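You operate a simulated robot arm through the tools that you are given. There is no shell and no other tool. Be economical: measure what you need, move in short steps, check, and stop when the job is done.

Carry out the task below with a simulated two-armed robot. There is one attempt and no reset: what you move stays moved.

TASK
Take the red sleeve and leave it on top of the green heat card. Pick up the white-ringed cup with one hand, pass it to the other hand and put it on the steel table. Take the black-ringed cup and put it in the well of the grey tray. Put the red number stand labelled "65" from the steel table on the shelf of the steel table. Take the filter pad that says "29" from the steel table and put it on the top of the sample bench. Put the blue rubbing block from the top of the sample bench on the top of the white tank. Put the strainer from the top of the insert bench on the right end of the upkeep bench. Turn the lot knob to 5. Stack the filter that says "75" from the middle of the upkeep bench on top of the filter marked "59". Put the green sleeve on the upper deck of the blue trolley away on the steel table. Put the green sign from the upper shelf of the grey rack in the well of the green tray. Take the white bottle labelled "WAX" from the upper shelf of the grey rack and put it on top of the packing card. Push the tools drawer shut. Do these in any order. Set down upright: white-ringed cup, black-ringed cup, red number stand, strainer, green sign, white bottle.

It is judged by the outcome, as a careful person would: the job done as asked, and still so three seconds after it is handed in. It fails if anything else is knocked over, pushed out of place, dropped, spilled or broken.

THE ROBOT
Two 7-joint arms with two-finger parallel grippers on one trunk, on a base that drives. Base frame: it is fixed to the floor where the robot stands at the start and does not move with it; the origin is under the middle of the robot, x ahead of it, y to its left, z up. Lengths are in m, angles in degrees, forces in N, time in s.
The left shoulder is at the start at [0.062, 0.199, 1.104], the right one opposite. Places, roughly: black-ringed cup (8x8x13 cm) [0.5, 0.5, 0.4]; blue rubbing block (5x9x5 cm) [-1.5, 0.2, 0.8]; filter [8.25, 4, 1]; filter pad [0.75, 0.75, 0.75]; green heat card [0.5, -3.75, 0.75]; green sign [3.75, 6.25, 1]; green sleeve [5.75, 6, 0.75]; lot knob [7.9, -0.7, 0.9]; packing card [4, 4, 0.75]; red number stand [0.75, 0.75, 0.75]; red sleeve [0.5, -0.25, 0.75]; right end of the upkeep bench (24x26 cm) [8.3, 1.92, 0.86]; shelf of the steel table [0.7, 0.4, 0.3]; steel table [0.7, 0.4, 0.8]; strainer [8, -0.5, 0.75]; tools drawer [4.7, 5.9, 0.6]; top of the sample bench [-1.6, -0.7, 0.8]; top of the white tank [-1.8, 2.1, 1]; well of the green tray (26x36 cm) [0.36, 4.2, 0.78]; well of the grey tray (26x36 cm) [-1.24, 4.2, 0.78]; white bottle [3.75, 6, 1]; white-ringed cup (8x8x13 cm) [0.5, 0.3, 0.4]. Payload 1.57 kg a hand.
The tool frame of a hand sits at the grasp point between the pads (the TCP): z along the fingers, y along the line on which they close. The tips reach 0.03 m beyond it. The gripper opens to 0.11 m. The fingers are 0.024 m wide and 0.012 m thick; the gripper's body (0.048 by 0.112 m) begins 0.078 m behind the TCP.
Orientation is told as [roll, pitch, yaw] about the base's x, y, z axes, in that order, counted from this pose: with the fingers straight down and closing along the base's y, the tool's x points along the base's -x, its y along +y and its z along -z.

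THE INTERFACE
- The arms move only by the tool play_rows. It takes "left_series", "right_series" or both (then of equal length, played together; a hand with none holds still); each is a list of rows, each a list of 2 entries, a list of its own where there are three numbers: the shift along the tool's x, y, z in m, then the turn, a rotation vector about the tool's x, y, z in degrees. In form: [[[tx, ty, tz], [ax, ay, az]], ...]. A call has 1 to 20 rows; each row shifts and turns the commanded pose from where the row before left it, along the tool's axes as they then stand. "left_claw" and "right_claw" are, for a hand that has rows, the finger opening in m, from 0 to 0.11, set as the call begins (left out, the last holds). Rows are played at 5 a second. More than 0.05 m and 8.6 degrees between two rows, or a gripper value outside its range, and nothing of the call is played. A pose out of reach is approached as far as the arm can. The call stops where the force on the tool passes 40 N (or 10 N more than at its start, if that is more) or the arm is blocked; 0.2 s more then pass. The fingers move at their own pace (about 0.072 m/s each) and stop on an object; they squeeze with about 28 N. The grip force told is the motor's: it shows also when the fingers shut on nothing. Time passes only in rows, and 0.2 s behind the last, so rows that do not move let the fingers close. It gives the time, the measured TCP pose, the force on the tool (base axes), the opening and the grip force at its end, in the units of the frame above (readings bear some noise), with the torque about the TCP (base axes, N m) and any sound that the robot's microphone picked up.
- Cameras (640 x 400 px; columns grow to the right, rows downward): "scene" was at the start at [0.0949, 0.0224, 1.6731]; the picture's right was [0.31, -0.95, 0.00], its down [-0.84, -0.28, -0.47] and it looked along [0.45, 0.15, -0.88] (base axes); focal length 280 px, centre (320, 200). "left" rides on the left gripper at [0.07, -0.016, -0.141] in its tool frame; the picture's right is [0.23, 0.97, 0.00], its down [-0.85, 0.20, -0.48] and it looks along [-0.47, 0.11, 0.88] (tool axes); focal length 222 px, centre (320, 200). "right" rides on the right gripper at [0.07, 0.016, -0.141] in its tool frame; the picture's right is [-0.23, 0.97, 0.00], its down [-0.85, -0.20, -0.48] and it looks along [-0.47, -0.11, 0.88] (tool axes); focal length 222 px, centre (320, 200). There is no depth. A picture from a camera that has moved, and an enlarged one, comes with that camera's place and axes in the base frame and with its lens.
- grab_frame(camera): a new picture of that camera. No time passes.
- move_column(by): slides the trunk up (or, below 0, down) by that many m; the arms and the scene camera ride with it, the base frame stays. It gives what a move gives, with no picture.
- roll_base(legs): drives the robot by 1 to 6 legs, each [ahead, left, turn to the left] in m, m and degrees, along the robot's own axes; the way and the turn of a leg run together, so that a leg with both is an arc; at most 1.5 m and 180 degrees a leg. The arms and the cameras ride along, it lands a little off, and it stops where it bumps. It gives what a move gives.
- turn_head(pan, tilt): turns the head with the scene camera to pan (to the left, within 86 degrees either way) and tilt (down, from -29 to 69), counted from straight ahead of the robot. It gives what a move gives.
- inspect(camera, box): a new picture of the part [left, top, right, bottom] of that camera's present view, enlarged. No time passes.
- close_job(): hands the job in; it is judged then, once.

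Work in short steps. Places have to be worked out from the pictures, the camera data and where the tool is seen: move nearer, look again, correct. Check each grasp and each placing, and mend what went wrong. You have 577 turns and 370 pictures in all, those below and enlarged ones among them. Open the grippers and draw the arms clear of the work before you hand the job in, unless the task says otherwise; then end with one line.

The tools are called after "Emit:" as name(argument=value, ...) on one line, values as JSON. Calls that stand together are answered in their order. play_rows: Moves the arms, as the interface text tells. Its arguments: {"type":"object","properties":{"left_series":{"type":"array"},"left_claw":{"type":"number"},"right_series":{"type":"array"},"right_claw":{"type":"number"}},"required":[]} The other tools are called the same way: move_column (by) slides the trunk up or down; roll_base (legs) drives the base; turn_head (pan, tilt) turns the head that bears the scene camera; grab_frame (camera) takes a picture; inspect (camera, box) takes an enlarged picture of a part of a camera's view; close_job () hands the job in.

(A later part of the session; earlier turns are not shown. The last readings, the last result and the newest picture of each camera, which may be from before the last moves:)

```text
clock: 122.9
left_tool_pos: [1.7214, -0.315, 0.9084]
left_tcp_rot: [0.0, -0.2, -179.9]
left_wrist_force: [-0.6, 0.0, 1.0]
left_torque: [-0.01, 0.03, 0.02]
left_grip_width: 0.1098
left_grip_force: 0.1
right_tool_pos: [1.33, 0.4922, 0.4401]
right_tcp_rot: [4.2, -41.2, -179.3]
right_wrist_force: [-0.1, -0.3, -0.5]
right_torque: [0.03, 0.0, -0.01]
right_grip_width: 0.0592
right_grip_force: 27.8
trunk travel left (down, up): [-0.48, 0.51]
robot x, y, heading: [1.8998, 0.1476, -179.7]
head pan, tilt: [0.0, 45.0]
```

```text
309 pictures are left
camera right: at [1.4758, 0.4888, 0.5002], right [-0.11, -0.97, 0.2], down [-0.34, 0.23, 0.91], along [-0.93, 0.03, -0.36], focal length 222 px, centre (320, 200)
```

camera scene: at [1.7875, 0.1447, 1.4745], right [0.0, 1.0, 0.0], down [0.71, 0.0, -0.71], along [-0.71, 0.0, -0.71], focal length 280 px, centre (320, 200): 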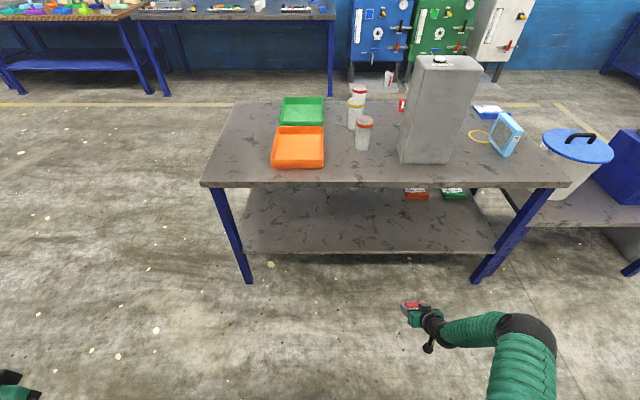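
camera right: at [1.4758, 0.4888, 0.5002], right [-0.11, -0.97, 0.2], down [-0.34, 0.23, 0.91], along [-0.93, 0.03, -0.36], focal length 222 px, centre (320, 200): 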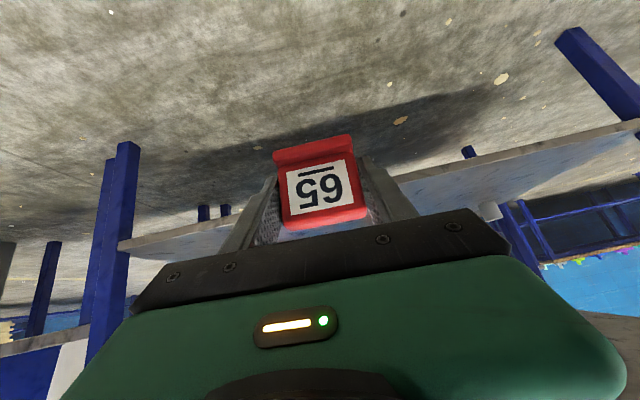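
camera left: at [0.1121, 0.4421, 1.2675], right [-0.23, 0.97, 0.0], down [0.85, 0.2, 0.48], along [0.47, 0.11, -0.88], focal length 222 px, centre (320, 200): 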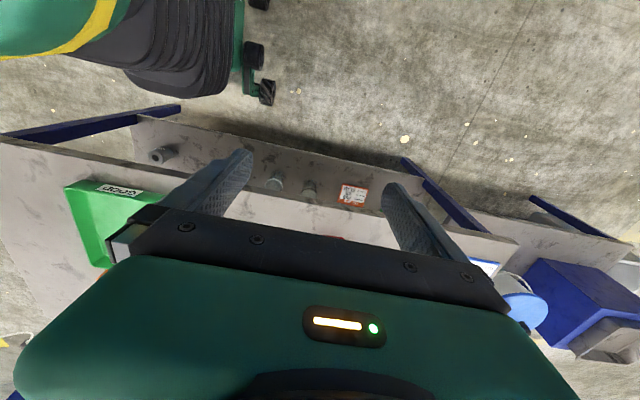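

Stand bottom ≈0.40 and shelf ≈0.32. Drive forward 0.25 and check the clearance.

Emit:
roll_base(legs=[[0.25, 0, 0]])

Emit:
grab_frame(camera="scene")

Emit:
grab_frame(camera="right")

```text
clock: 124.7
left_tool_pos: [1.4712, -0.3195, 0.9078]
left_tcp_rot: [0.0, -0.2, -179.7]
left_wrist_force: [0.0, 0.1, -0.6]
left_torque: [0.0, 0.0, 0.0]
left_grip_width: 0.11
left_grip_force: 0.1
right_tool_pos: [1.0743, 0.4869, 0.4401]
right_tcp_rot: [4.2, -41.2, -178.9]
right_wrist_force: [-0.4, 0.7, 0.0]
right_torque: [0.01, -0.04, 0.03]
right_grip_width: 0.0591
right_grip_force: 27.7
trunk travel left (down, up): [-0.48, 0.51]
robot x, y, heading: [1.649, 0.1434, -179.2]
head pan, tilt: [0.0, 45.0]
```

```text
308 pictures are left
camera scene: at [1.5338, 0.1419, 1.4744], right [-0.01, 1.0, 0.0], down [0.71, 0.01, -0.71], along [-0.71, -0.01, -0.71], focal length 280 px, centre (320, 200)
```

scene: 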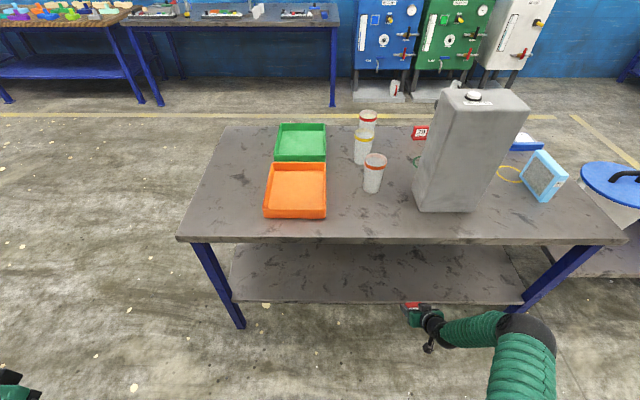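

```text
307 pictures are left
camera right: at [1.2206, 0.4841, 0.4997], right [-0.11, -0.97, 0.2], down [-0.34, 0.23, 0.91], along [-0.93, 0.03, -0.36], focal length 222 px, centre (320, 200)
```

right: 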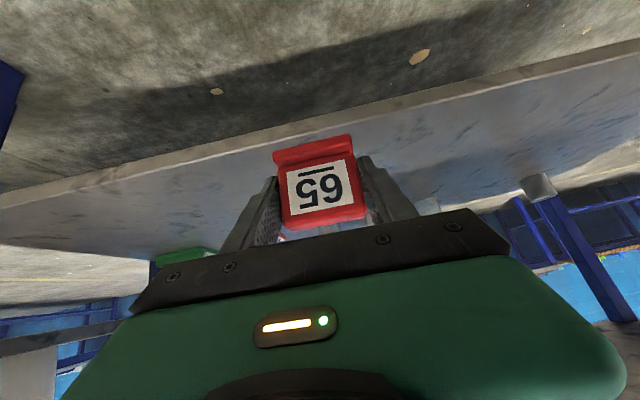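

Clear. Forward 0.165 more, then lower the trunk slowly.

Emit:
roll_base(legs=[[0.165, 0, 0]])

Emit:
move_column(by=-0.04)

Emit:
grab_frame(camera="scene")

Emit:
grab_frame(camera="right")

```text
clock: 126.1
left_tool_pos: [1.307, -0.3204, 0.9081]
left_tcp_rot: [0.0, -0.3, -179.5]
left_wrist_force: [-0.4, -0.4, 0.0]
left_torque: [0.0, -0.02, 0.02]
left_grip_width: 0.11
left_grip_force: 0.0
right_tool_pos: [0.9097, 0.485, 0.4403]
right_tcp_rot: [4.2, -41.1, -178.8]
right_wrist_force: [-1.2, -0.1, -0.7]
right_torque: [0.03, 0.0, -0.01]
right_grip_width: 0.0594
right_grip_force: 27.6
trunk travel left (down, up): [-0.48, 0.51]
robot x, y, heading: [1.4822, 0.142, -179.4]
head pan, tilt: [0.0, 45.0]
```

```text
clock: 127.0
left_tool_pos: [1.3084, -0.3209, 0.8667]
left_tcp_rot: [0.0, -0.3, -179.5]
left_wrist_force: [-1.0, 0.4, -0.8]
left_torque: [-0.02, 0.0, 0.0]
left_grip_width: 0.1102
left_grip_force: 0.0
right_tool_pos: [0.9098, 0.4851, 0.4003]
right_tcp_rot: [4.2, -41.2, -178.9]
right_wrist_force: [0.1, -0.7, 0.5]
right_torque: [0.0, 0.0, -0.02]
right_grip_width: 0.0595
right_grip_force: 28.6
trunk travel left (down, up): [-0.44, 0.55]
robot x, y, heading: [1.4851, 0.1421, -179.4]
head pan, tilt: [0.0, 45.0]
```

```text
306 pictures are left
camera scene: at [1.3704, 0.14, 1.4345], right [-0.01, 1.0, 0.0], down [0.71, 0.01, -0.71], along [-0.71, -0.01, -0.71], focal length 280 px, centre (320, 200)
```

scene: 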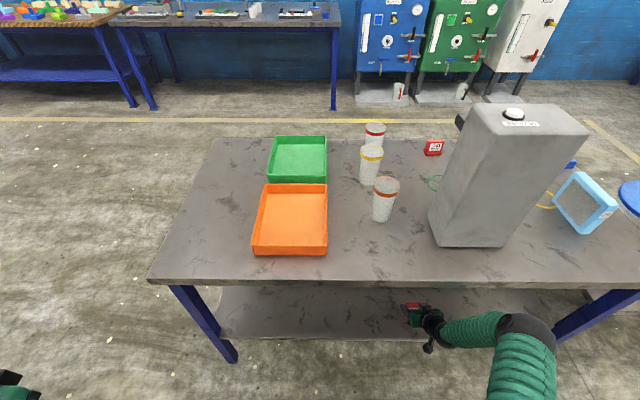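

```text
305 pictures are left
camera right: at [1.0563, 0.4819, 0.4604], right [-0.1, -0.97, 0.2], down [-0.34, 0.23, 0.91], along [-0.93, 0.03, -0.36], focal length 222 px, centre (320, 200)
```

right: 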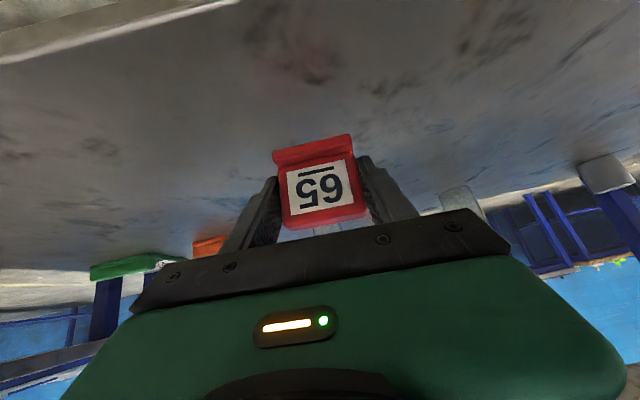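

Over the shelf. Lower with the arm in 4 mm steps until contact.

Emit:
play_rows(right_series=[[[0.007, 0, 0.0075], [0, 0, 0]], [[0.007, 0, 0.0075], [0, 0, 0]], [[0.0026, 0, 0.003], [0, 0, 0]], [[0.0026, 0, 0.003], [0, 0, 0]], [[0.0026, 0, 0.003], [0, 0, 0]], [[0.0026, 0, 0.003], [0, 0, 0]], [[0.0026, 0, 0.003], [0, 0, 0]], [[0.0026, 0, 0.003], [0, 0, 0]], [[0.0026, 0, 0.003], [0, 0, 0]], [[0.0026, 0, 0.003], [0, 0, 0]]])

Emit:
grab_frame(camera="right")

```text
clock: 129.3
left_tool_pos: [1.3101, -0.3226, 0.868]
left_tcp_rot: [0.0, -0.4, -179.5]
left_wrist_force: [0.3, 0.3, -0.1]
left_torque: [-0.01, -0.01, -0.02]
left_grip_width: 0.11
left_grip_force: 0.1
right_tool_pos: [0.9049, 0.4843, 0.358]
right_tcp_rot: [3.7, -42.3, -178.5]
right_wrist_force: [1.9, -1.5, 22.4]
right_torque: [0.68, -0.09, -0.03]
right_grip_width: 0.0594
right_grip_force: 28.1
trunk travel left (down, up): [-0.44, 0.55]
robot x, y, heading: [1.4818, 0.1429, -179.4]
head pan, tilt: [0.0, 45.0]
stopped in row 10 (right hand): the force on the tool passed its limit at 42 N (the readings are from after the stop); the commanded pose is now the measured one
```

```text
304 pictures are left
camera right: at [1.0522, 0.4809, 0.4132], right [-0.1, -0.97, 0.2], down [-0.33, 0.22, 0.92], along [-0.94, 0.03, -0.34], focal length 222 px, centre (320, 200)
```

right: 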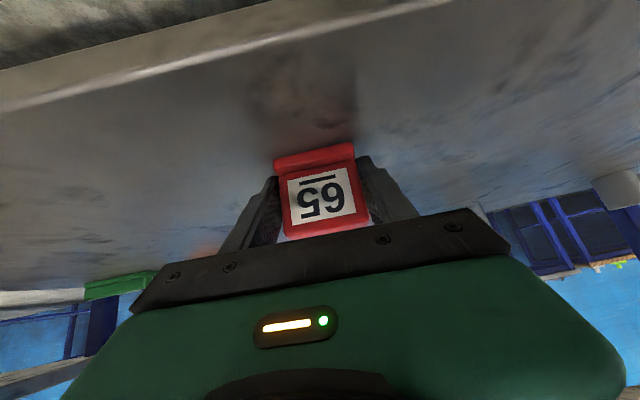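

Contact. Ease off, open and withdraw along the tool axis.

Emit:
play_rows(right_series=[[[-0.002, 0, -0.002], [0, 0, 0]], [[0, 0, 0], [0, 0, 0]]])

Emit:
play_rows(right_series=[[[0, 0, 0], [0, 0, 0]], [[0, 0, 0], [0, 0, 0]], [[0, 0, -0.02], [0, 0, 0]], [[0, 0, -0.04], [0, 0, 0]], [[0, 0, -0.04], [0, 0, 0]]], right_claw=0.085)

Emit:
grab_frame(camera="right")

```text
clock: 129.9
left_tool_pos: [1.3088, -0.3203, 0.8669]
left_tcp_rot: [0.0, -0.4, -179.5]
left_wrist_force: [0.0, 0.4, 0.0]
left_torque: [-0.02, 0.0, 0.02]
left_grip_width: 0.1098
left_grip_force: 0.1
right_tool_pos: [0.906, 0.4845, 0.3578]
right_tcp_rot: [3.7, -41.9, -178.6]
right_wrist_force: [-6.3, 1.4, 18.8]
right_torque: [0.67, 0.3, 0.26]
right_grip_width: 0.0593
right_grip_force: 28.1
trunk travel left (down, up): [-0.44, 0.55]
robot x, y, heading: [1.485, 0.1413, -179.1]
head pan, tilt: [0.0, 45.0]
```

```text
clock: 131.1
left_tool_pos: [1.3081, -0.3225, 0.8661]
left_tcp_rot: [-0.1, -0.3, -179.6]
left_wrist_force: [-0.2, -0.1, -0.4]
left_torque: [0.01, -0.01, 0.0]
left_grip_width: 0.11
left_grip_force: 0.1
right_tool_pos: [0.975, 0.4929, 0.4314]
right_tcp_rot: [3.8, -41.5, -178.7]
right_wrist_force: [0.3, 0.3, -0.1]
right_torque: [0.02, 0.0, -0.01]
right_grip_width: 0.0851
right_grip_force: 0.1
trunk travel left (down, up): [-0.44, 0.55]
robot x, y, heading: [1.4849, 0.1411, -179.5]
head pan, tilt: [0.0, 45.0]
```

```text
303 pictures are left
camera right: at [1.1213, 0.4885, 0.4893], right [-0.1, -0.97, 0.2], down [-0.34, 0.22, 0.91], along [-0.94, 0.03, -0.35], focal length 222 px, centre (320, 200)
```

right: 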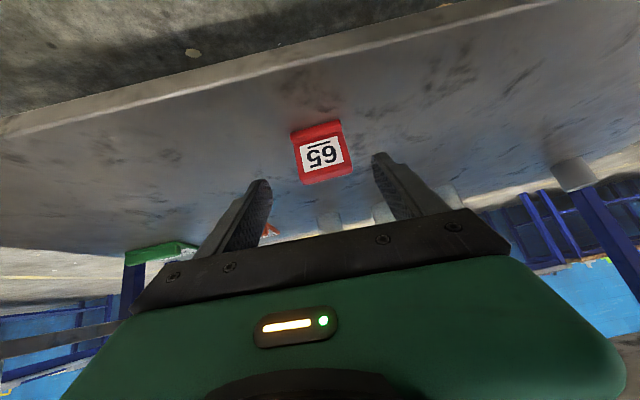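

Stand 65 is upright on the shelf. Back off, raise the trunk, and line up the right hand with pad 29.

Emit:
roll_base(legs=[[-0.4, 0, 0], [0, -0.38, -0.7]])

Emit:
move_column(by=0.4)

Emit:
move_column(by=0.14)

Emit:
play_rows(right_series=[[[0, 0, 0], [3.8, 0, 0]], [[0, 0, 0], [0, 0, 0]]])

Emit:
grab_frame(camera="right")

Emit:
grab_frame(camera="scene")

```text
clock: 135.6
left_tool_pos: [1.6979, 0.0607, 0.8657]
left_tcp_rot: [-0.2, -0.2, 179.8]
left_wrist_force: [-0.6, -0.3, 0.0]
left_torque: [0.01, -0.03, 0.0]
left_grip_width: 0.1101
left_grip_force: 0.1
right_tool_pos: [1.3735, 0.8799, 0.4313]
right_tcp_rot: [3.6, -41.6, -179.1]
right_wrist_force: [-0.7, 0.0, 0.2]
right_torque: [-0.01, -0.04, 0.02]
right_grip_width: 0.0849
right_grip_force: 0.0
trunk travel left (down, up): [-0.44, 0.55]
robot x, y, heading: [1.8813, 0.5221, -179.9]
head pan, tilt: [0.0, 45.0]
```

```text
clock: 139.4
left_tool_pos: [1.6981, 0.0656, 1.2678]
left_tcp_rot: [0.0, -0.4, 179.8]
left_wrist_force: [-0.1, -0.2, 0.1]
left_torque: [-0.03, 0.0, 0.02]
left_grip_width: 0.11
left_grip_force: 0.1
right_tool_pos: [1.3732, 0.882, 0.8297]
right_tcp_rot: [4.0, -41.7, -179.4]
right_wrist_force: [-0.3, 0.2, 1.1]
right_torque: [-0.03, -0.01, -0.02]
right_grip_width: 0.0848
right_grip_force: 0.1
trunk travel left (down, up): [-0.84, 0.15]
robot x, y, heading: [1.8775, 0.5246, -180.0]
head pan, tilt: [0.0, 45.0]
```

```text
clock: 141.1
left_tool_pos: [1.6979, 0.0657, 1.4083]
left_tcp_rot: [0.0, -0.3, 179.8]
left_wrist_force: [0.4, -0.5, 0.5]
left_torque: [0.0, 0.0, -0.01]
left_grip_width: 0.1101
left_grip_force: 0.1
right_tool_pos: [1.373, 0.882, 0.9691]
right_tcp_rot: [4.0, -41.7, -179.4]
right_wrist_force: [0.7, 0.2, -0.5]
right_torque: [-0.02, -0.01, 0.0]
right_grip_width: 0.0853
right_grip_force: 0.0
trunk travel left (down, up): [-0.98, 0.01]
robot x, y, heading: [1.878, 0.5249, -179.9]
head pan, tilt: [0.0, 45.0]
```

```text
clock: 141.7
left_tool_pos: [1.6991, 0.0636, 1.4076]
left_tcp_rot: [0.0, -0.2, 179.8]
left_wrist_force: [-0.4, 0.2, 0.5]
left_torque: [-0.02, -0.02, -0.01]
left_grip_width: 0.1103
left_grip_force: 0.1
right_tool_pos: [1.3742, 0.8822, 0.9706]
right_tcp_rot: [0.1, -41.8, -179.4]
right_wrist_force: [-0.3, 0.1, 0.0]
right_torque: [0.02, 0.0, 0.0]
right_grip_width: 0.085
right_grip_force: 0.0
trunk travel left (down, up): [-0.98, 0.01]
robot x, y, heading: [1.8777, 0.5283, -179.9]
head pan, tilt: [0.0, 45.0]
```

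```text
302 pictures are left
camera right: at [1.5196, 0.8673, 1.0282], right [-0.16, -0.98, 0.15], down [-0.32, 0.2, 0.93], along [-0.93, 0.1, -0.35], focal length 222 px, centre (320, 200)
```

right: 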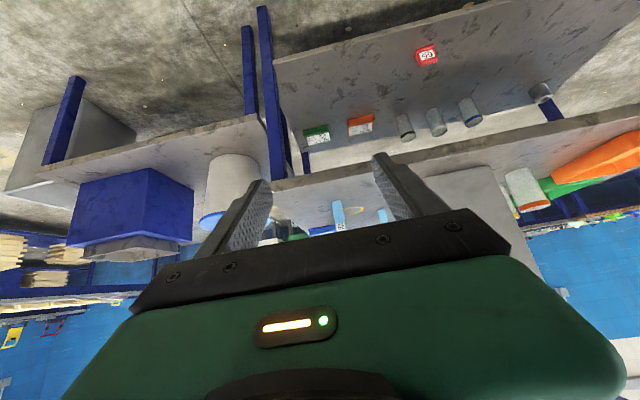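

```text
301 pictures are left
camera scene: at [1.7647, 0.5237, 1.9745], right [0.0, 1.0, 0.0], down [0.71, 0.0, -0.71], along [-0.71, 0.0, -0.71], focal length 280 px, centre (320, 200)
```

scene: 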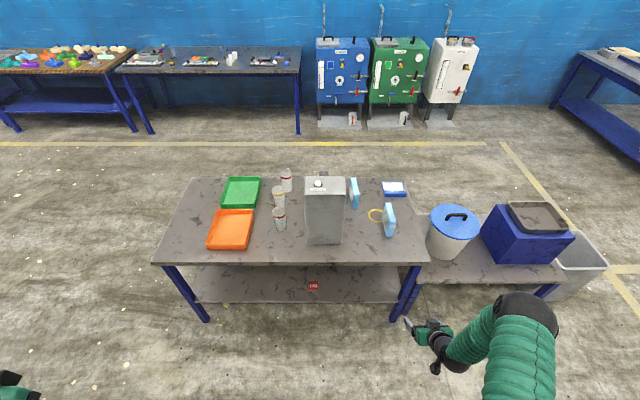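

Drive forward 0.38 and look at the pad with the right camera.

Emit:
roll_base(legs=[[0.38, 0, 0]])

Emit:
grab_frame(camera="right")

Emit:
inspect(camera="scene", box=[330, 180, 530, 330])

```text
clock: 144.1
left_tool_pos: [1.3274, 0.0658, 1.4087]
left_tcp_rot: [0.1, -0.5, 179.8]
left_wrist_force: [0.1, -0.2, 0.4]
left_torque: [-0.01, -0.01, -0.04]
left_grip_width: 0.1099
left_grip_force: 0.1
right_tool_pos: [1.0033, 0.8833, 0.9715]
right_tcp_rot: [0.3, -41.8, -179.3]
right_wrist_force: [0.8, -0.2, 0.0]
right_torque: [0.03, 0.0, 0.02]
right_grip_width: 0.0851
right_grip_force: 0.1
trunk travel left (down, up): [-0.98, 0.01]
robot x, y, heading: [1.5015, 0.5225, 180.0]
head pan, tilt: [0.0, 45.0]
```

```text
300 pictures are left
camera right: at [1.1489, 0.8685, 1.0291], right [-0.16, -0.98, 0.15], down [-0.32, 0.2, 0.93], along [-0.93, 0.1, -0.34], focal length 222 px, centre (320, 200)
```

right: 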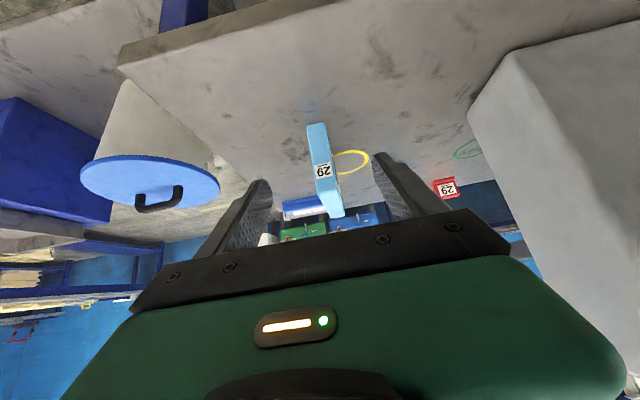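

```text
2.67 times, centred on (430, 255) of scene
camera zoom: at [1.3967, 0.5252, 1.9749], right [0.0, 1.0, 0.0], down [0.71, 0.0, -0.71], along [-0.71, 0.0, -0.71], focal length 747 px, centre (27, 53)
```

zoom: 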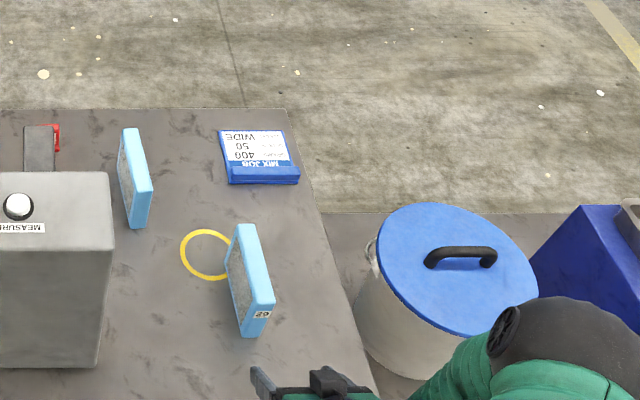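

Pad edge at y≈0.885. Move in straddling the pad.

Emit:
play_rows(right_series=[[[-0.013, 0, 0.036], [0, 0, 0]], [[-0.013, 0, 0.036], [0, 0, 0]], [[-0.013, 0, 0.036], [0, 0, 0]], [[-0.013, 0, 0.036], [0, 0, 0]], [[-0.013, 0, 0.036], [0, 0, 0]], [[0, 0, 0], [0, 0, 0]]])

Emit:
grab_frame(camera="right")

```text
clock: 145.5
left_tool_pos: [1.3253, 0.0664, 1.4084]
left_tcp_rot: [0.2, -0.4, 179.9]
left_wrist_force: [1.2, -0.2, 0.2]
left_torque: [0.05, 0.02, 0.0]
left_grip_width: 0.1101
left_grip_force: 0.1
right_tool_pos: [0.8581, 0.8817, 0.8939]
right_tcp_rot: [0.0, -41.6, -179.4]
right_wrist_force: [0.4, 0.3, -1.0]
right_torque: [-0.01, 0.02, 0.03]
right_grip_width: 0.0849
right_grip_force: 0.0
right hand out of reach, approached as far as the arm can: row 5
trunk travel left (down, up): [-0.98, 0.01]
robot x, y, heading: [1.5031, 0.527, 180.0]
head pan, tilt: [0.0, 45.0]
```

```text
298 pictures are left
camera right: at [1.0048, 0.8667, 0.9517], right [-0.16, -0.98, 0.15], down [-0.32, 0.2, 0.93], along [-0.93, 0.1, -0.35], focal length 222 px, centre (320, 200)
```

right: 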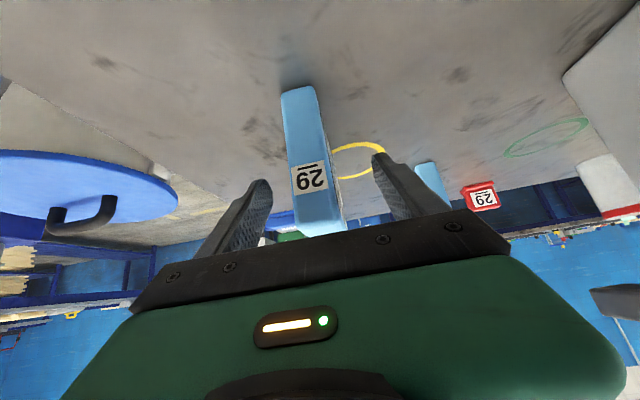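

Out of arm reach; drive 3 cm forward, lower 2 cm and close.

Emit:
roll_base(legs=[[0.03, 0, 0]])

Emit:
play_rows(right_series=[[[0.013, 0, 0.015], [0, 0, 0]], [[0, 0, 0], [0, 0, 0]]])

Emit:
play_rows(right_series=[[[0, 0, 0], [0, 0, 0]], [[0, 0, 0], [0, 0, 0]], [[0, 0, 0], [0, 0, 0]]], right_claw=0)

Emit:
grab_frame(camera="right")

```text
clock: 146.3
left_tool_pos: [1.3032, 0.0647, 1.4097]
left_tcp_rot: [0.1, -0.8, 179.9]
left_wrist_force: [0.5, -0.9, 0.3]
left_torque: [0.01, 0.02, 0.01]
left_grip_width: 0.11
left_grip_force: 0.1
right_tool_pos: [0.8321, 0.8819, 0.8972]
right_tcp_rot: [0.3, -42.0, -179.4]
right_wrist_force: [1.0, 1.1, 0.7]
right_torque: [-0.02, 0.01, 0.04]
right_grip_width: 0.0851
right_grip_force: 0.1
trunk travel left (down, up): [-0.98, 0.01]
robot x, y, heading: [1.4729, 0.5249, 179.6]
head pan, tilt: [0.0, 45.0]
```

```text
clock: 147.1
left_tool_pos: [1.3038, 0.0654, 1.4093]
left_tcp_rot: [0.1, -0.7, 180.0]
left_wrist_force: [0.4, -0.6, 0.6]
left_torque: [0.01, 0.01, 0.01]
left_grip_width: 0.1101
left_grip_force: 0.0
right_tool_pos: [0.8011, 0.9125, 0.9184]
right_tcp_rot: [-2.3, -45.3, -178.9]
right_wrist_force: [0.6, 0.5, 0.2]
right_torque: [0.01, 0.04, -0.03]
right_grip_width: 0.0855
right_grip_force: 0.2
right hand out of reach, approached as far as the arm can: row 1
trunk travel left (down, up): [-0.98, 0.01]
robot x, y, heading: [1.4738, 0.5251, 180.0]
head pan, tilt: [0.0, 45.0]
stopped in row 2 (right hand): the arm was blocked; the commanded pose is now the measured one
```

```text
clock: 147.9
left_tool_pos: [1.2994, 0.0649, 1.4087]
left_tcp_rot: [0.1, -0.6, 180.0]
left_wrist_force: [-1.0, 0.6, -0.5]
left_torque: [0.02, 0.0, 0.0]
left_grip_width: 0.11
left_grip_force: 0.1
right_tool_pos: [0.7985, 0.9114, 0.9169]
right_tcp_rot: [-2.3, -45.1, -178.8]
right_wrist_force: [-0.4, -0.2, 0.7]
right_torque: [0.02, 0.04, 0.02]
right_grip_width: 0.0297
right_grip_force: 27.7
trunk travel left (down, up): [-0.98, 0.01]
robot x, y, heading: [1.4708, 0.5242, 179.8]
head pan, tilt: [0.0, 45.0]
```

```text
297 pictures are left
camera right: at [0.9478, 0.8926, 0.9654], right [-0.17, -0.98, 0.13], down [-0.26, 0.17, 0.95], along [-0.95, 0.12, -0.29], focal length 222 px, centre (320, 200)
```

right: 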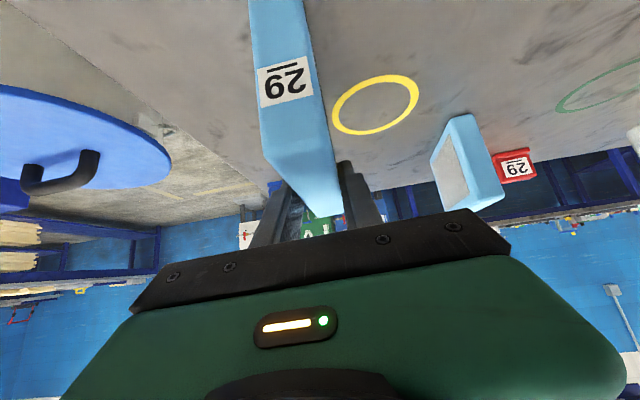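

Gripped on the pad's upper part (30 mm). Lift gently and check.

Emit:
play_rows(right_series=[[[-0.007, 0, -0.007], [0, 0, 0]], [[-0.014, 0, -0.014], [0, 0, 0]], [[-0.014, 0, -0.021], [0, 0, 0]], [[-0.014, 0, -0.021], [0, 0, 0]], [[0, 0, 0], [0, 0, 0]]])

Emit:
grab_frame(camera="right")

Emit:
grab_frame(camera="scene")

```text
clock: 149.1
left_tool_pos: [1.2977, 0.0651, 1.4077]
left_tcp_rot: [0.0, -0.5, 179.9]
left_wrist_force: [0.7, 0.6, -0.2]
left_torque: [0.02, 0.01, 0.02]
left_grip_width: 0.1099
left_grip_force: 0.0
right_tool_pos: [0.8121, 0.9083, 0.9941]
right_tcp_rot: [-2.2, -44.9, -178.9]
right_wrist_force: [-0.1, 0.0, -1.8]
right_torque: [-0.02, 0.01, -0.02]
right_grip_width: 0.0295
right_grip_force: 28.1
trunk travel left (down, up): [-0.98, 0.01]
robot x, y, heading: [1.4734, 0.5266, 179.7]
head pan, tilt: [0.0, 45.0]
```

```text
296 pictures are left
camera right: at [0.9603, 0.889, 1.0424], right [-0.17, -0.98, 0.14], down [-0.27, 0.18, 0.95], along [-0.95, 0.12, -0.29], focal length 222 px, centre (320, 200)
```

right: 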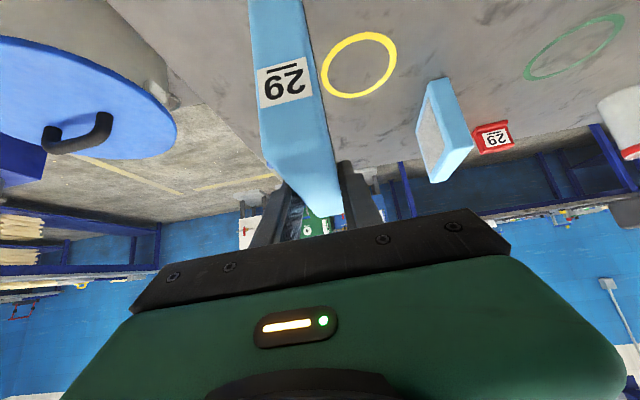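

```text
295 pictures are left
camera scene: at [1.3592, 0.5245, 1.9744], right [0.0, 1.0, 0.0], down [0.71, 0.0, -0.71], along [-0.71, 0.0, -0.71], focal length 280 px, centre (320, 200)
```

scene: 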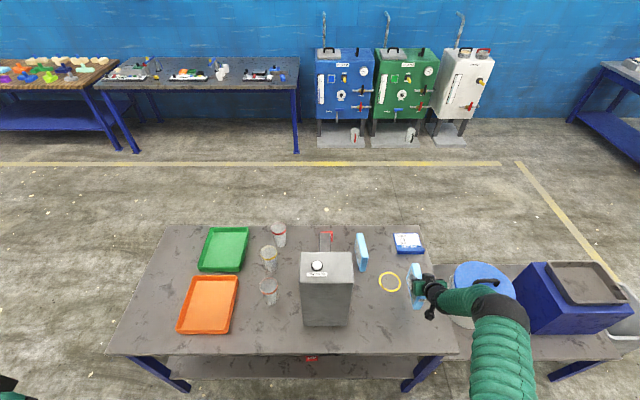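

Pad is held. Back off, then drive round the table's end toward the sample bench (facing −x).

Emit:
roll_base(legs=[[-0.5, 0, 0], [0, 0.9, 0], [0, 0.85, 0], [1.3, 0, 0], [1.2, 0, 0]])

Emit:
turn_head(pan=0, tilt=40)

Emit:
grab_frame(camera="scene")

Emit:
grab_frame(camera="right")

```text
clock: 172.3
left_tool_pos: [-0.6621, -1.7729, 1.4096]
left_tcp_rot: [0.1, -0.6, -178.3]
left_wrist_force: [-0.3, -0.2, 0.6]
left_torque: [0.0, 0.0, 0.02]
left_grip_width: 0.11
left_grip_force: 0.1
right_tool_pos: [-1.1751, -0.9466, 0.9939]
right_tcp_rot: [-2.1, -44.9, -177.0]
right_wrist_force: [0.2, -0.1, -1.7]
right_torque: [0.0, 0.01, -0.02]
right_grip_width: 0.0295
right_grip_force: 28.3
trunk travel left (down, up): [-0.98, 0.01]
robot x, y, heading: [-0.5032, -1.3118, -178.0]
head pan, tilt: [0.0, 45.0]
```

```text
clock: 173.0
left_tool_pos: [-0.6603, -1.7732, 1.4086]
left_tcp_rot: [0.1, -0.6, -178.3]
left_wrist_force: [-0.3, 0.9, 0.0]
left_torque: [0.01, 0.02, -0.01]
left_grip_width: 0.1097
left_grip_force: 0.1
right_tool_pos: [-1.1754, -0.9468, 0.994]
right_tcp_rot: [-2.1, -44.9, -177.1]
right_wrist_force: [-0.5, 0.9, -2.0]
right_torque: [0.01, -0.01, -0.03]
right_grip_width: 0.0297
right_grip_force: 27.7
trunk travel left (down, up): [-0.98, 0.01]
robot x, y, heading: [-0.5037, -1.3043, -178.4]
head pan, tilt: [0.0, 40.0]
```

```text
294 pictures are left
camera scene: at [-0.6198, -1.3122, 1.9817], right [-0.03, 1.0, 0.0], down [0.64, 0.02, -0.76], along [-0.76, -0.02, -0.64], focal length 280 px, centre (320, 200)
```

scene: 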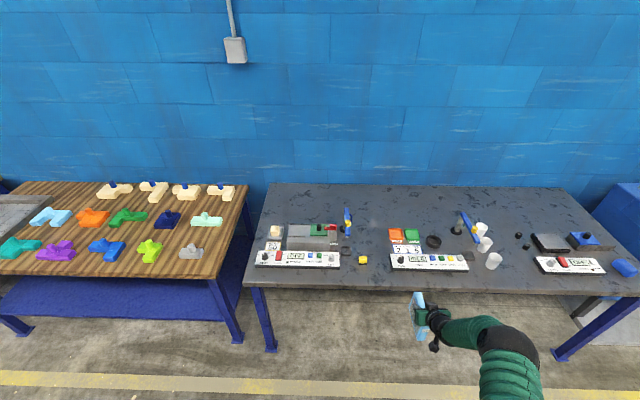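

```text
293 pictures are left
camera right: at [-1.026, -0.9604, 1.0428], right [-0.14, -0.98, 0.14], down [-0.27, 0.17, 0.95], along [-0.95, 0.09, -0.29], focal length 222 px, centre (320, 200)
```

right: 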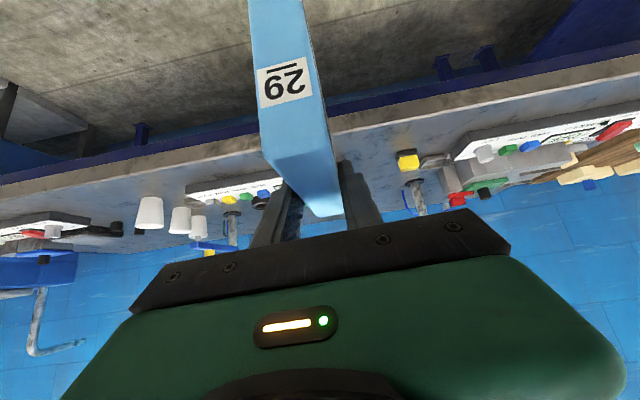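

Free spot for the pad on the bench: between the white cup (y≈-0.41) and the right board (y≈-0.24), near the front. Move the base so the pad gets to (-1.45,-0.325).

Emit:
roll_base(legs=[[0, -0.6, -1.6], [0.15, 0, 0]])

Emit:
grab_frame(camera="scene")

Emit:
grab_frame(camera="right")

```text
clock: 177.4
left_tool_pos: [-0.8316, -1.1671, 1.4089]
left_tcp_rot: [-0.3, -1.0, 179.3]
left_wrist_force: [0.0, 0.7, 0.7]
left_torque: [0.03, 0.01, 0.02]
left_grip_width: 0.1098
left_grip_force: 0.1
right_tool_pos: [-1.311, -0.3183, 0.9981]
right_tcp_rot: [-2.4, -45.2, -179.4]
right_wrist_force: [-0.3, 0.3, -1.1]
right_torque: [-0.01, -0.03, -0.05]
right_grip_width: 0.0294
right_grip_force: 27.5
trunk travel left (down, up): [-0.98, 0.01]
robot x, y, heading: [-0.6607, -0.7025, 179.6]
head pan, tilt: [0.0, 40.0]
```

```text
292 pictures are left
camera scene: at [-0.7658, -0.7119, 1.9824], right [0.01, 1.0, 0.0], down [0.64, 0.0, -0.77], along [-0.77, 0.01, -0.64], focal length 280 px, centre (320, 200)
```

scene: 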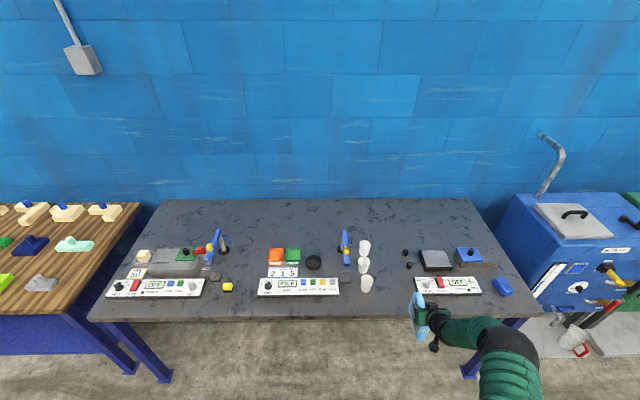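

```text
291 pictures are left
camera right: at [-1.1624, -0.3389, 1.0468], right [-0.18, -0.98, 0.13], down [-0.26, 0.18, 0.95], along [-0.95, 0.13, -0.28], focal length 222 px, centre (320, 200)
```

right: 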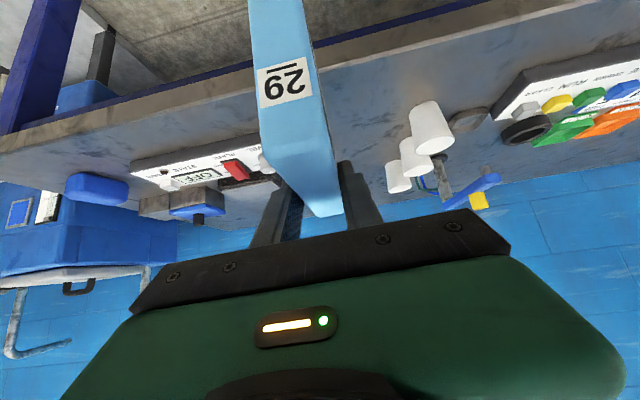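

Gap centre is y≈-0.345. Drive in 0.165 forward and 0.027 left.

Emit:
roll_base(legs=[[0.165, 0.027, 0.4]])

Emit:
inspect(camera="scene", box=[330, 200, 530, 350])

Emit:
grab_frame(camera="right")

```text
clock: 178.8
left_tool_pos: [-0.9914, -1.1813, 1.4112]
left_tcp_rot: [0.3, -0.8, 179.7]
left_wrist_force: [-0.3, -1.0, 0.9]
left_torque: [0.01, -0.01, -0.01]
left_grip_width: 0.1101
left_grip_force: 0.1
right_tool_pos: [-1.4789, -0.3402, 0.9961]
right_tcp_rot: [-1.6, -45.1, -179.6]
right_wrist_force: [1.4, -0.4, -0.8]
right_torque: [-0.02, 0.04, 0.02]
right_grip_width: 0.0295
right_grip_force: 27.7
trunk travel left (down, up): [-0.98, 0.01]
robot x, y, heading: [-0.8227, -0.7315, 180.0]
head pan, tilt: [0.0, 40.0]
```

```text
2.67 times, centred on (430, 275) of scene
camera zoom: at [-0.9309, -0.7189, 1.9823], right [0.0, 1.0, -0.01], down [0.64, -0.01, -0.77], along [-0.77, 0.0, -0.64], focal length 747 px, centre (27, 0)
```

zoom: 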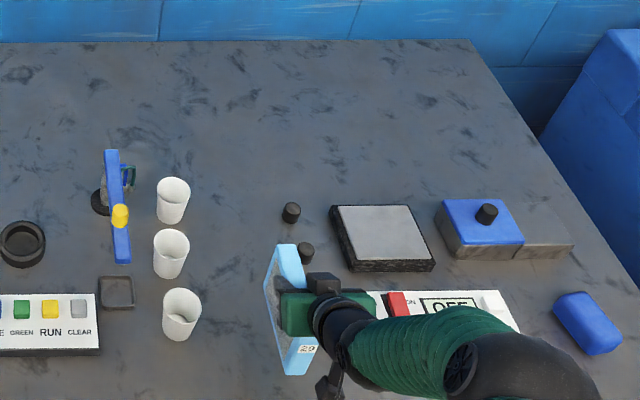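

```text
289 pictures are left
camera right: at [-1.3299, -0.3588, 1.0431], right [-0.17, -0.98, 0.14], down [-0.26, 0.18, 0.95], along [-0.95, 0.12, -0.29], focal length 222 px, centre (320, 200)
```

right: 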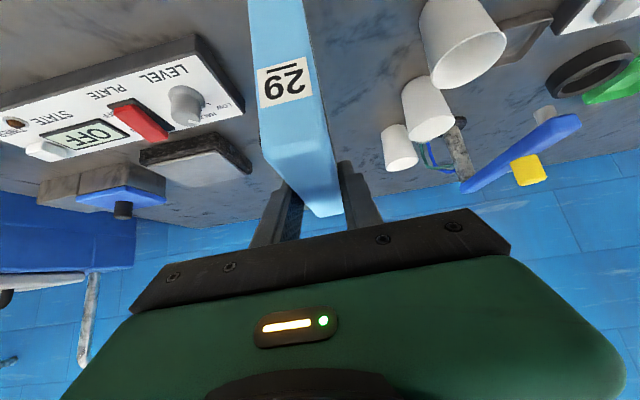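

Clear on both sides. Lower by trunk 6.5 cm, then small arm steps.

Emit:
move_column(by=-0.065)

Emit:
play_rows(right_series=[[[0.003, 0, 0.003], [0, 0, 0]], [[0.003, 0, 0.003], [0, 0, 0]], [[0.003, 0, 0.003], [0, 0, 0]], [[0.003, 0, 0.003], [0, 0, 0]], [[0.003, 0, 0.003], [0, 0, 0]], [[0.003, 0, 0.003], [0, 0, 0]], [[0.003, 0, 0.003], [0, 0, 0]], [[0.003, 0, 0.003], [0, 0, 0]]])

Emit:
grab_frame(camera="right")

```text
clock: 179.9
left_tool_pos: [-0.9969, -1.1932, 1.3438]
left_tcp_rot: [-0.1, -0.7, 179.7]
left_wrist_force: [-0.1, -0.9, 0.9]
left_torque: [0.0, 0.02, -0.03]
left_grip_width: 0.1102
left_grip_force: 0.1
right_tool_pos: [-1.4827, -0.3433, 0.934]
right_tcp_rot: [-2.5, -45.3, -179.0]
right_wrist_force: [0.5, 7.0, 20.7]
right_torque: [0.58, 0.5, -0.16]
right_grip_width: 0.0299
right_grip_force: 27.6
trunk travel left (down, up): [-0.915, 0.075]
robot x, y, heading: [-0.8212, -0.7276, 179.6]
head pan, tilt: [0.0, 40.0]
```

```text
clock: 181.7
left_tool_pos: [-0.9943, -1.1939, 1.3441]
left_tcp_rot: [-0.3, -0.8, 179.7]
left_wrist_force: [-0.7, 0.2, -1.3]
left_torque: [-0.01, -0.02, 0.04]
left_grip_width: 0.1098
left_grip_force: 0.0
right_tool_pos: [-1.4808, -0.3478, 0.8991]
right_tcp_rot: [-2.3, -45.2, -179.0]
right_wrist_force: [2.2, -3.9, 22.4]
right_torque: [-0.68, -0.08, -0.13]
right_grip_width: 0.0298
right_grip_force: 27.7
trunk travel left (down, up): [-0.915, 0.075]
robot x, y, heading: [-0.8207, -0.7289, 179.9]
head pan, tilt: [0.0, 40.0]
```

```text
288 pictures are left
camera right: at [-1.3316, -0.3668, 0.9468], right [-0.17, -0.98, 0.13], down [-0.26, 0.18, 0.95], along [-0.95, 0.13, -0.29], focal length 222 px, centre (320, 200)
```

right: 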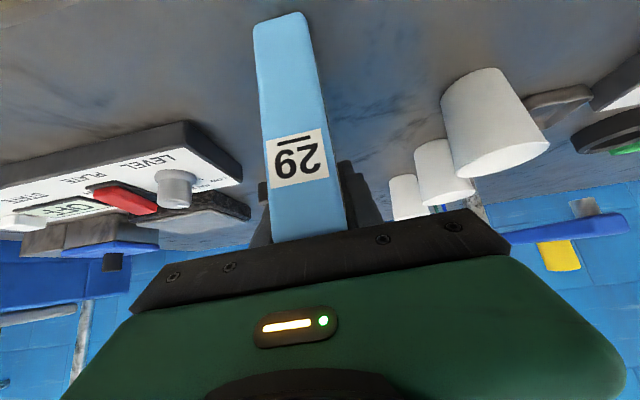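

Pad is down (contact force). Check uprightness from the scene camera before release.

Emit:
inspect(camera="scene", box=[360, 220, 480, 330])

```text
3.64 times, centred on (420, 275) of scene
camera zoom: at [-0.9341, -0.7364, 1.9173], right [0.0, 1.0, 0.0], down [0.64, 0.0, -0.77], along [-0.77, 0.0, -0.64], focal length 1019 px, centre (-44, -73)
```

zoom: 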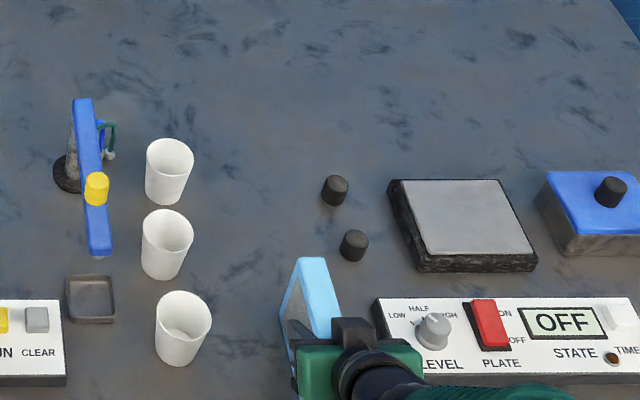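

Ease, open and withdraw along the tool axis.

Emit:
play_rows(right_series=[[[-0.002, 0, -0.002], [0, 0, 0]], [[0, 0, 0], [0, 0, 0]]])

Emit:
play_rows(right_series=[[[0, 0, 0], [0, 0, 0]], [[0, 0, 0], [0, 0, 0]], [[0, 0, -0.02], [0, 0, 0]], [[0, 0, -0.04], [0, 0, 0]], [[0, 0, -0.04], [0, 0, 0]]], right_claw=0.07)

Emit:
grab_frame(camera="right")

```text
clock: 182.3
left_tool_pos: [-0.9971, -1.1916, 1.3429]
left_tcp_rot: [-0.1, -0.6, 179.7]
left_wrist_force: [0.0, -0.4, -1.3]
left_torque: [0.01, 0.01, -0.02]
left_grip_width: 0.11
left_grip_force: 0.1
right_tool_pos: [-1.4823, -0.3459, 0.8995]
right_tcp_rot: [-2.2, -44.8, -178.9]
right_wrist_force: [1.2, -3.2, 7.5]
right_torque: [-0.34, 0.46, 0.22]
right_grip_width: 0.0298
right_grip_force: 28.3
trunk travel left (down, up): [-0.915, 0.075]
robot x, y, heading: [-0.8171, -0.7335, 179.8]
head pan, tilt: [0.0, 40.0]
```

```text
clock: 183.5
left_tool_pos: [-0.9967, -1.1918, 1.3432]
left_tcp_rot: [0.1, -0.6, 179.7]
left_wrist_force: [-0.3, 0.0, -0.8]
left_torque: [-0.01, -0.01, 0.0]
left_grip_width: 0.1101
left_grip_force: 0.1
right_tool_pos: [-1.4106, -0.3499, 0.9699]
right_tcp_rot: [-2.1, -45.0, -179.0]
right_wrist_force: [-0.6, -0.2, -0.9]
right_torque: [0.01, 0.0, 0.0]
right_grip_width: 0.07
right_grip_force: 0.1
trunk travel left (down, up): [-0.915, 0.075]
robot x, y, heading: [-0.8268, -0.7331, 180.1]
head pan, tilt: [0.0, 40.0]
```

```text
286 pictures are left
camera right: at [-1.2616, -0.3686, 1.0168], right [-0.17, -0.98, 0.13], down [-0.26, 0.18, 0.95], along [-0.95, 0.13, -0.29], focal length 222 px, centre (320, 200)
```

right: 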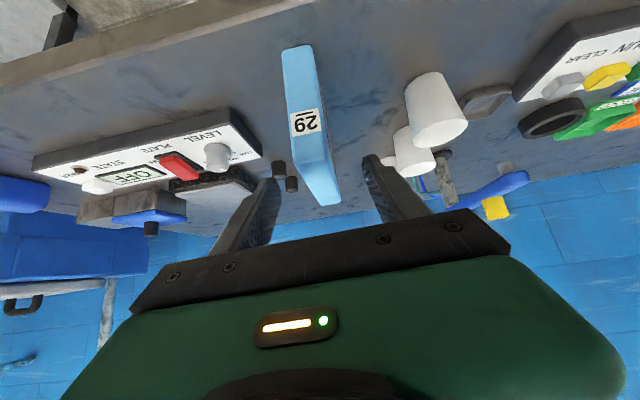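

Pad placed. Back off 0.15, strafe right to the blue block.

Emit:
roll_base(legs=[[-0.15, 0, 0], [0, -0.53, 0]])

Emit:
grab_frame(camera="right")

Emit:
grab_frame(camera="scene")

```text
clock: 187.6
left_tool_pos: [-0.846, -0.6617, 1.34]
left_tcp_rot: [-0.6, -0.5, 179.2]
left_wrist_force: [-0.2, -0.4, 0.4]
left_torque: [0.02, -0.01, 0.03]
left_grip_width: 0.11
left_grip_force: 0.0
right_tool_pos: [-1.2533, 0.1867, 0.9699]
right_tcp_rot: [-2.9, -44.9, -179.2]
right_wrist_force: [0.1, -0.2, 0.2]
right_torque: [-0.01, 0.02, 0.02]
right_grip_width: 0.0701
right_grip_force: 0.1
trunk travel left (down, up): [-0.915, 0.075]
robot x, y, heading: [-0.6668, -0.1898, 179.1]
head pan, tilt: [0.0, 40.0]
```

```text
285 pictures are left
camera right: at [-1.1043, 0.1653, 1.0186], right [-0.18, -0.98, 0.13], down [-0.26, 0.17, 0.95], along [-0.95, 0.14, -0.29], focal length 222 px, centre (320, 200)
```

right: 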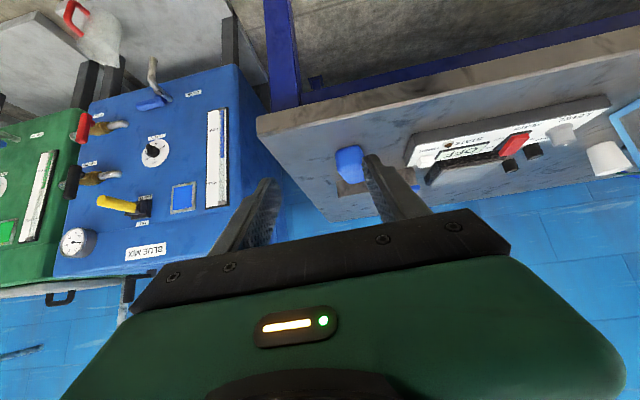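

```text
284 pictures are left
camera scene: at [-0.7854, -0.2071, 1.9166], right [0.01, 1.0, 0.01], down [0.64, 0.0, -0.76], along [-0.76, 0.01, -0.64], focal length 280 px, centre (320, 200)
```

scene: 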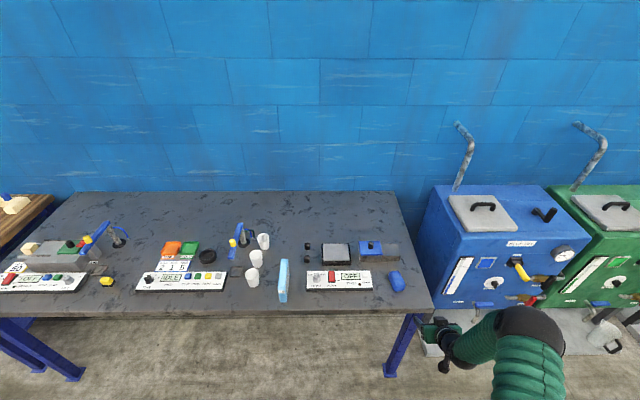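

Block at ≈(-1.515,0.155), long axis along x. Align: drive forward 0.25 and left 0.03, open to 0.085.

Emit:
roll_base(legs=[[0.22, 0.03, 0.9]])

Emit:
play_rows(right_series=[[[0, 0, 0], [2.5, 0, 0]], [[0, 0, 0], [0, 0, 0]]], right_claw=0.085)

Emit:
move_column(by=-0.06)

Emit:
grab_frame(camera="right")

Emit:
grab_frame(camera="scene")

```text
clock: 189.3
left_tool_pos: [-1.0571, -0.6848, 1.3429]
left_tcp_rot: [-0.1, -0.8, 179.9]
left_wrist_force: [0.2, 0.2, -0.2]
left_torque: [-0.02, 0.0, -0.03]
left_grip_width: 0.11
left_grip_force: 0.2
right_tool_pos: [-1.4756, 0.1565, 0.9714]
right_tcp_rot: [-2.3, -45.2, -178.7]
right_wrist_force: [-0.7, 0.4, -0.1]
right_torque: [-0.01, 0.0, -0.05]
right_grip_width: 0.0699
right_grip_force: 0.1
trunk travel left (down, up): [-0.915, 0.075]
robot x, y, heading: [-0.893, -0.2257, 180.0]
head pan, tilt: [0.0, 40.0]
```

```text
clock: 189.9
left_tool_pos: [-1.0613, -0.6807, 1.3454]
left_tcp_rot: [0.1, -0.7, 180.0]
left_wrist_force: [0.7, 0.4, -0.6]
left_torque: [0.01, 0.0, 0.01]
left_grip_width: 0.1098
left_grip_force: 0.1
right_tool_pos: [-1.4778, 0.1599, 0.969]
right_tcp_rot: [-4.6, -45.0, -179.0]
right_wrist_force: [0.6, 0.9, -0.1]
right_torque: [-0.03, 0.03, 0.0]
right_grip_width: 0.0853
right_grip_force: 0.1
trunk travel left (down, up): [-0.915, 0.075]
robot x, y, heading: [-0.8907, -0.2208, 180.1]
head pan, tilt: [0.0, 40.0]
```

```text
clock: 190.9
left_tool_pos: [-1.0619, -0.6818, 1.2836]
left_tcp_rot: [-0.1, -0.6, 179.9]
left_wrist_force: [0.0, -0.5, 0.7]
left_torque: [0.01, 0.01, -0.01]
left_grip_width: 0.1101
left_grip_force: 0.2
right_tool_pos: [-1.4791, 0.1577, 0.9084]
right_tcp_rot: [-4.8, -45.0, -178.8]
right_wrist_force: [-0.5, 0.1, 0.2]
right_torque: [0.02, 0.04, 0.02]
right_grip_width: 0.0848
right_grip_force: 0.0
trunk travel left (down, up): [-0.855, 0.135]
robot x, y, heading: [-0.8888, -0.2208, 180.0]
head pan, tilt: [0.0, 40.0]
```

```text
283 pictures are left
camera right: at [-1.3309, 0.1329, 0.9557], right [-0.2, -0.97, 0.1], down [-0.26, 0.15, 0.95], along [-0.95, 0.16, -0.28], focal length 222 px, centre (320, 200)
```

right: 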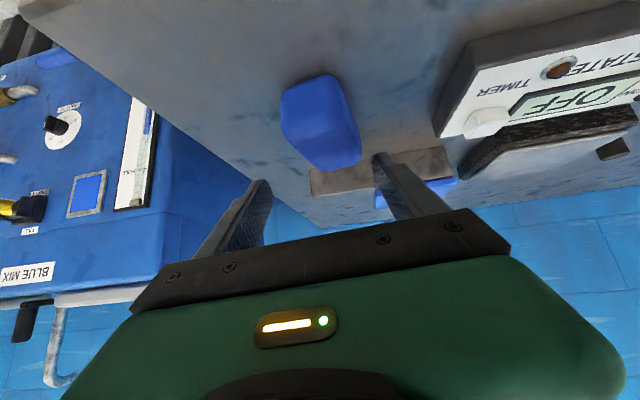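

```text
282 pictures are left
camera scene: at [-1.0081, -0.2221, 1.8568], right [0.0, 1.0, 0.0], down [0.64, 0.0, -0.77], along [-0.77, 0.0, -0.64], focal length 280 px, centre (320, 200)
```

scene: 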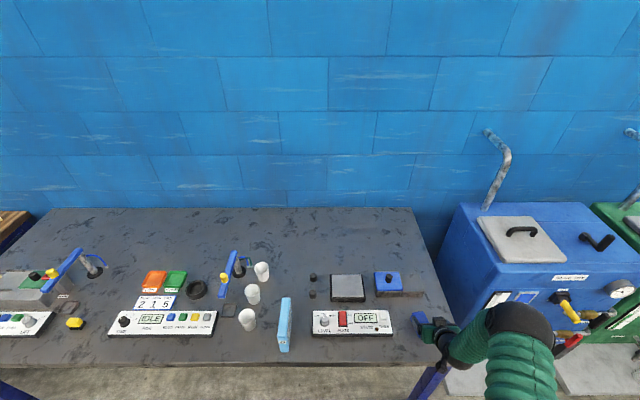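

Block at (-1.512,0.154). Fix roll and move in to grasp height.

Emit:
play_rows(right_series=[[[0, 0.003, 0], [-4.6, 0, 0]], [[0.009, 0, 0.025], [0, 0, 0]], [[0.009, 0, 0.025], [0, 0, 0]], [[0.007, 0, 0.02], [0, 0, 0]], [[0, 0, 0], [0, 0, 0]]])

Emit:
grab_frame(camera="right")

```text
clock: 191.8
left_tool_pos: [-1.0562, -0.685, 1.2829]
left_tcp_rot: [-0.2, -0.8, 180.0]
left_wrist_force: [0.5, -0.3, 0.7]
left_torque: [0.01, 0.05, -0.02]
left_grip_width: 0.1098
left_grip_force: 0.1
right_tool_pos: [-1.5036, 0.154, 0.8516]
right_tcp_rot: [-0.3, -45.4, -178.7]
right_wrist_force: [1.0, -0.2, -0.2]
right_torque: [0.0, 0.01, -0.03]
right_grip_width: 0.085
right_grip_force: 0.0
trunk travel left (down, up): [-0.855, 0.135]
robot x, y, heading: [-0.8922, -0.2219, 179.9]
head pan, tilt: [0.0, 40.0]
stopped in row 4 (right hand): the force on the tool passed its limit at 117 N (the readings are from after the stop); the commanded pose is now the measured one
```

```text
281 pictures are left
camera right: at [-1.3543, 0.1397, 0.8997], right [-0.14, -0.98, 0.16], down [-0.26, 0.19, 0.95], along [-0.95, 0.09, -0.28], focal length 222 px, centre (320, 200)
```

right: 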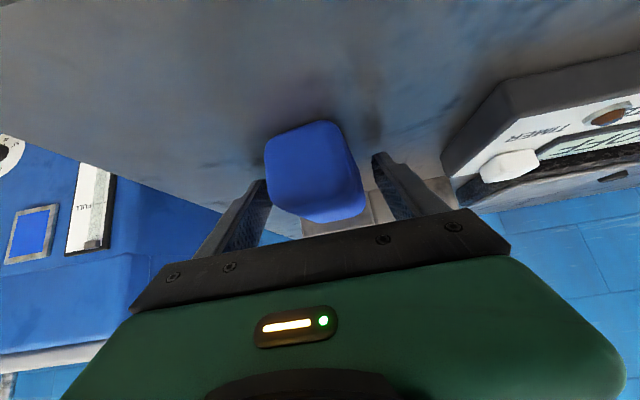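

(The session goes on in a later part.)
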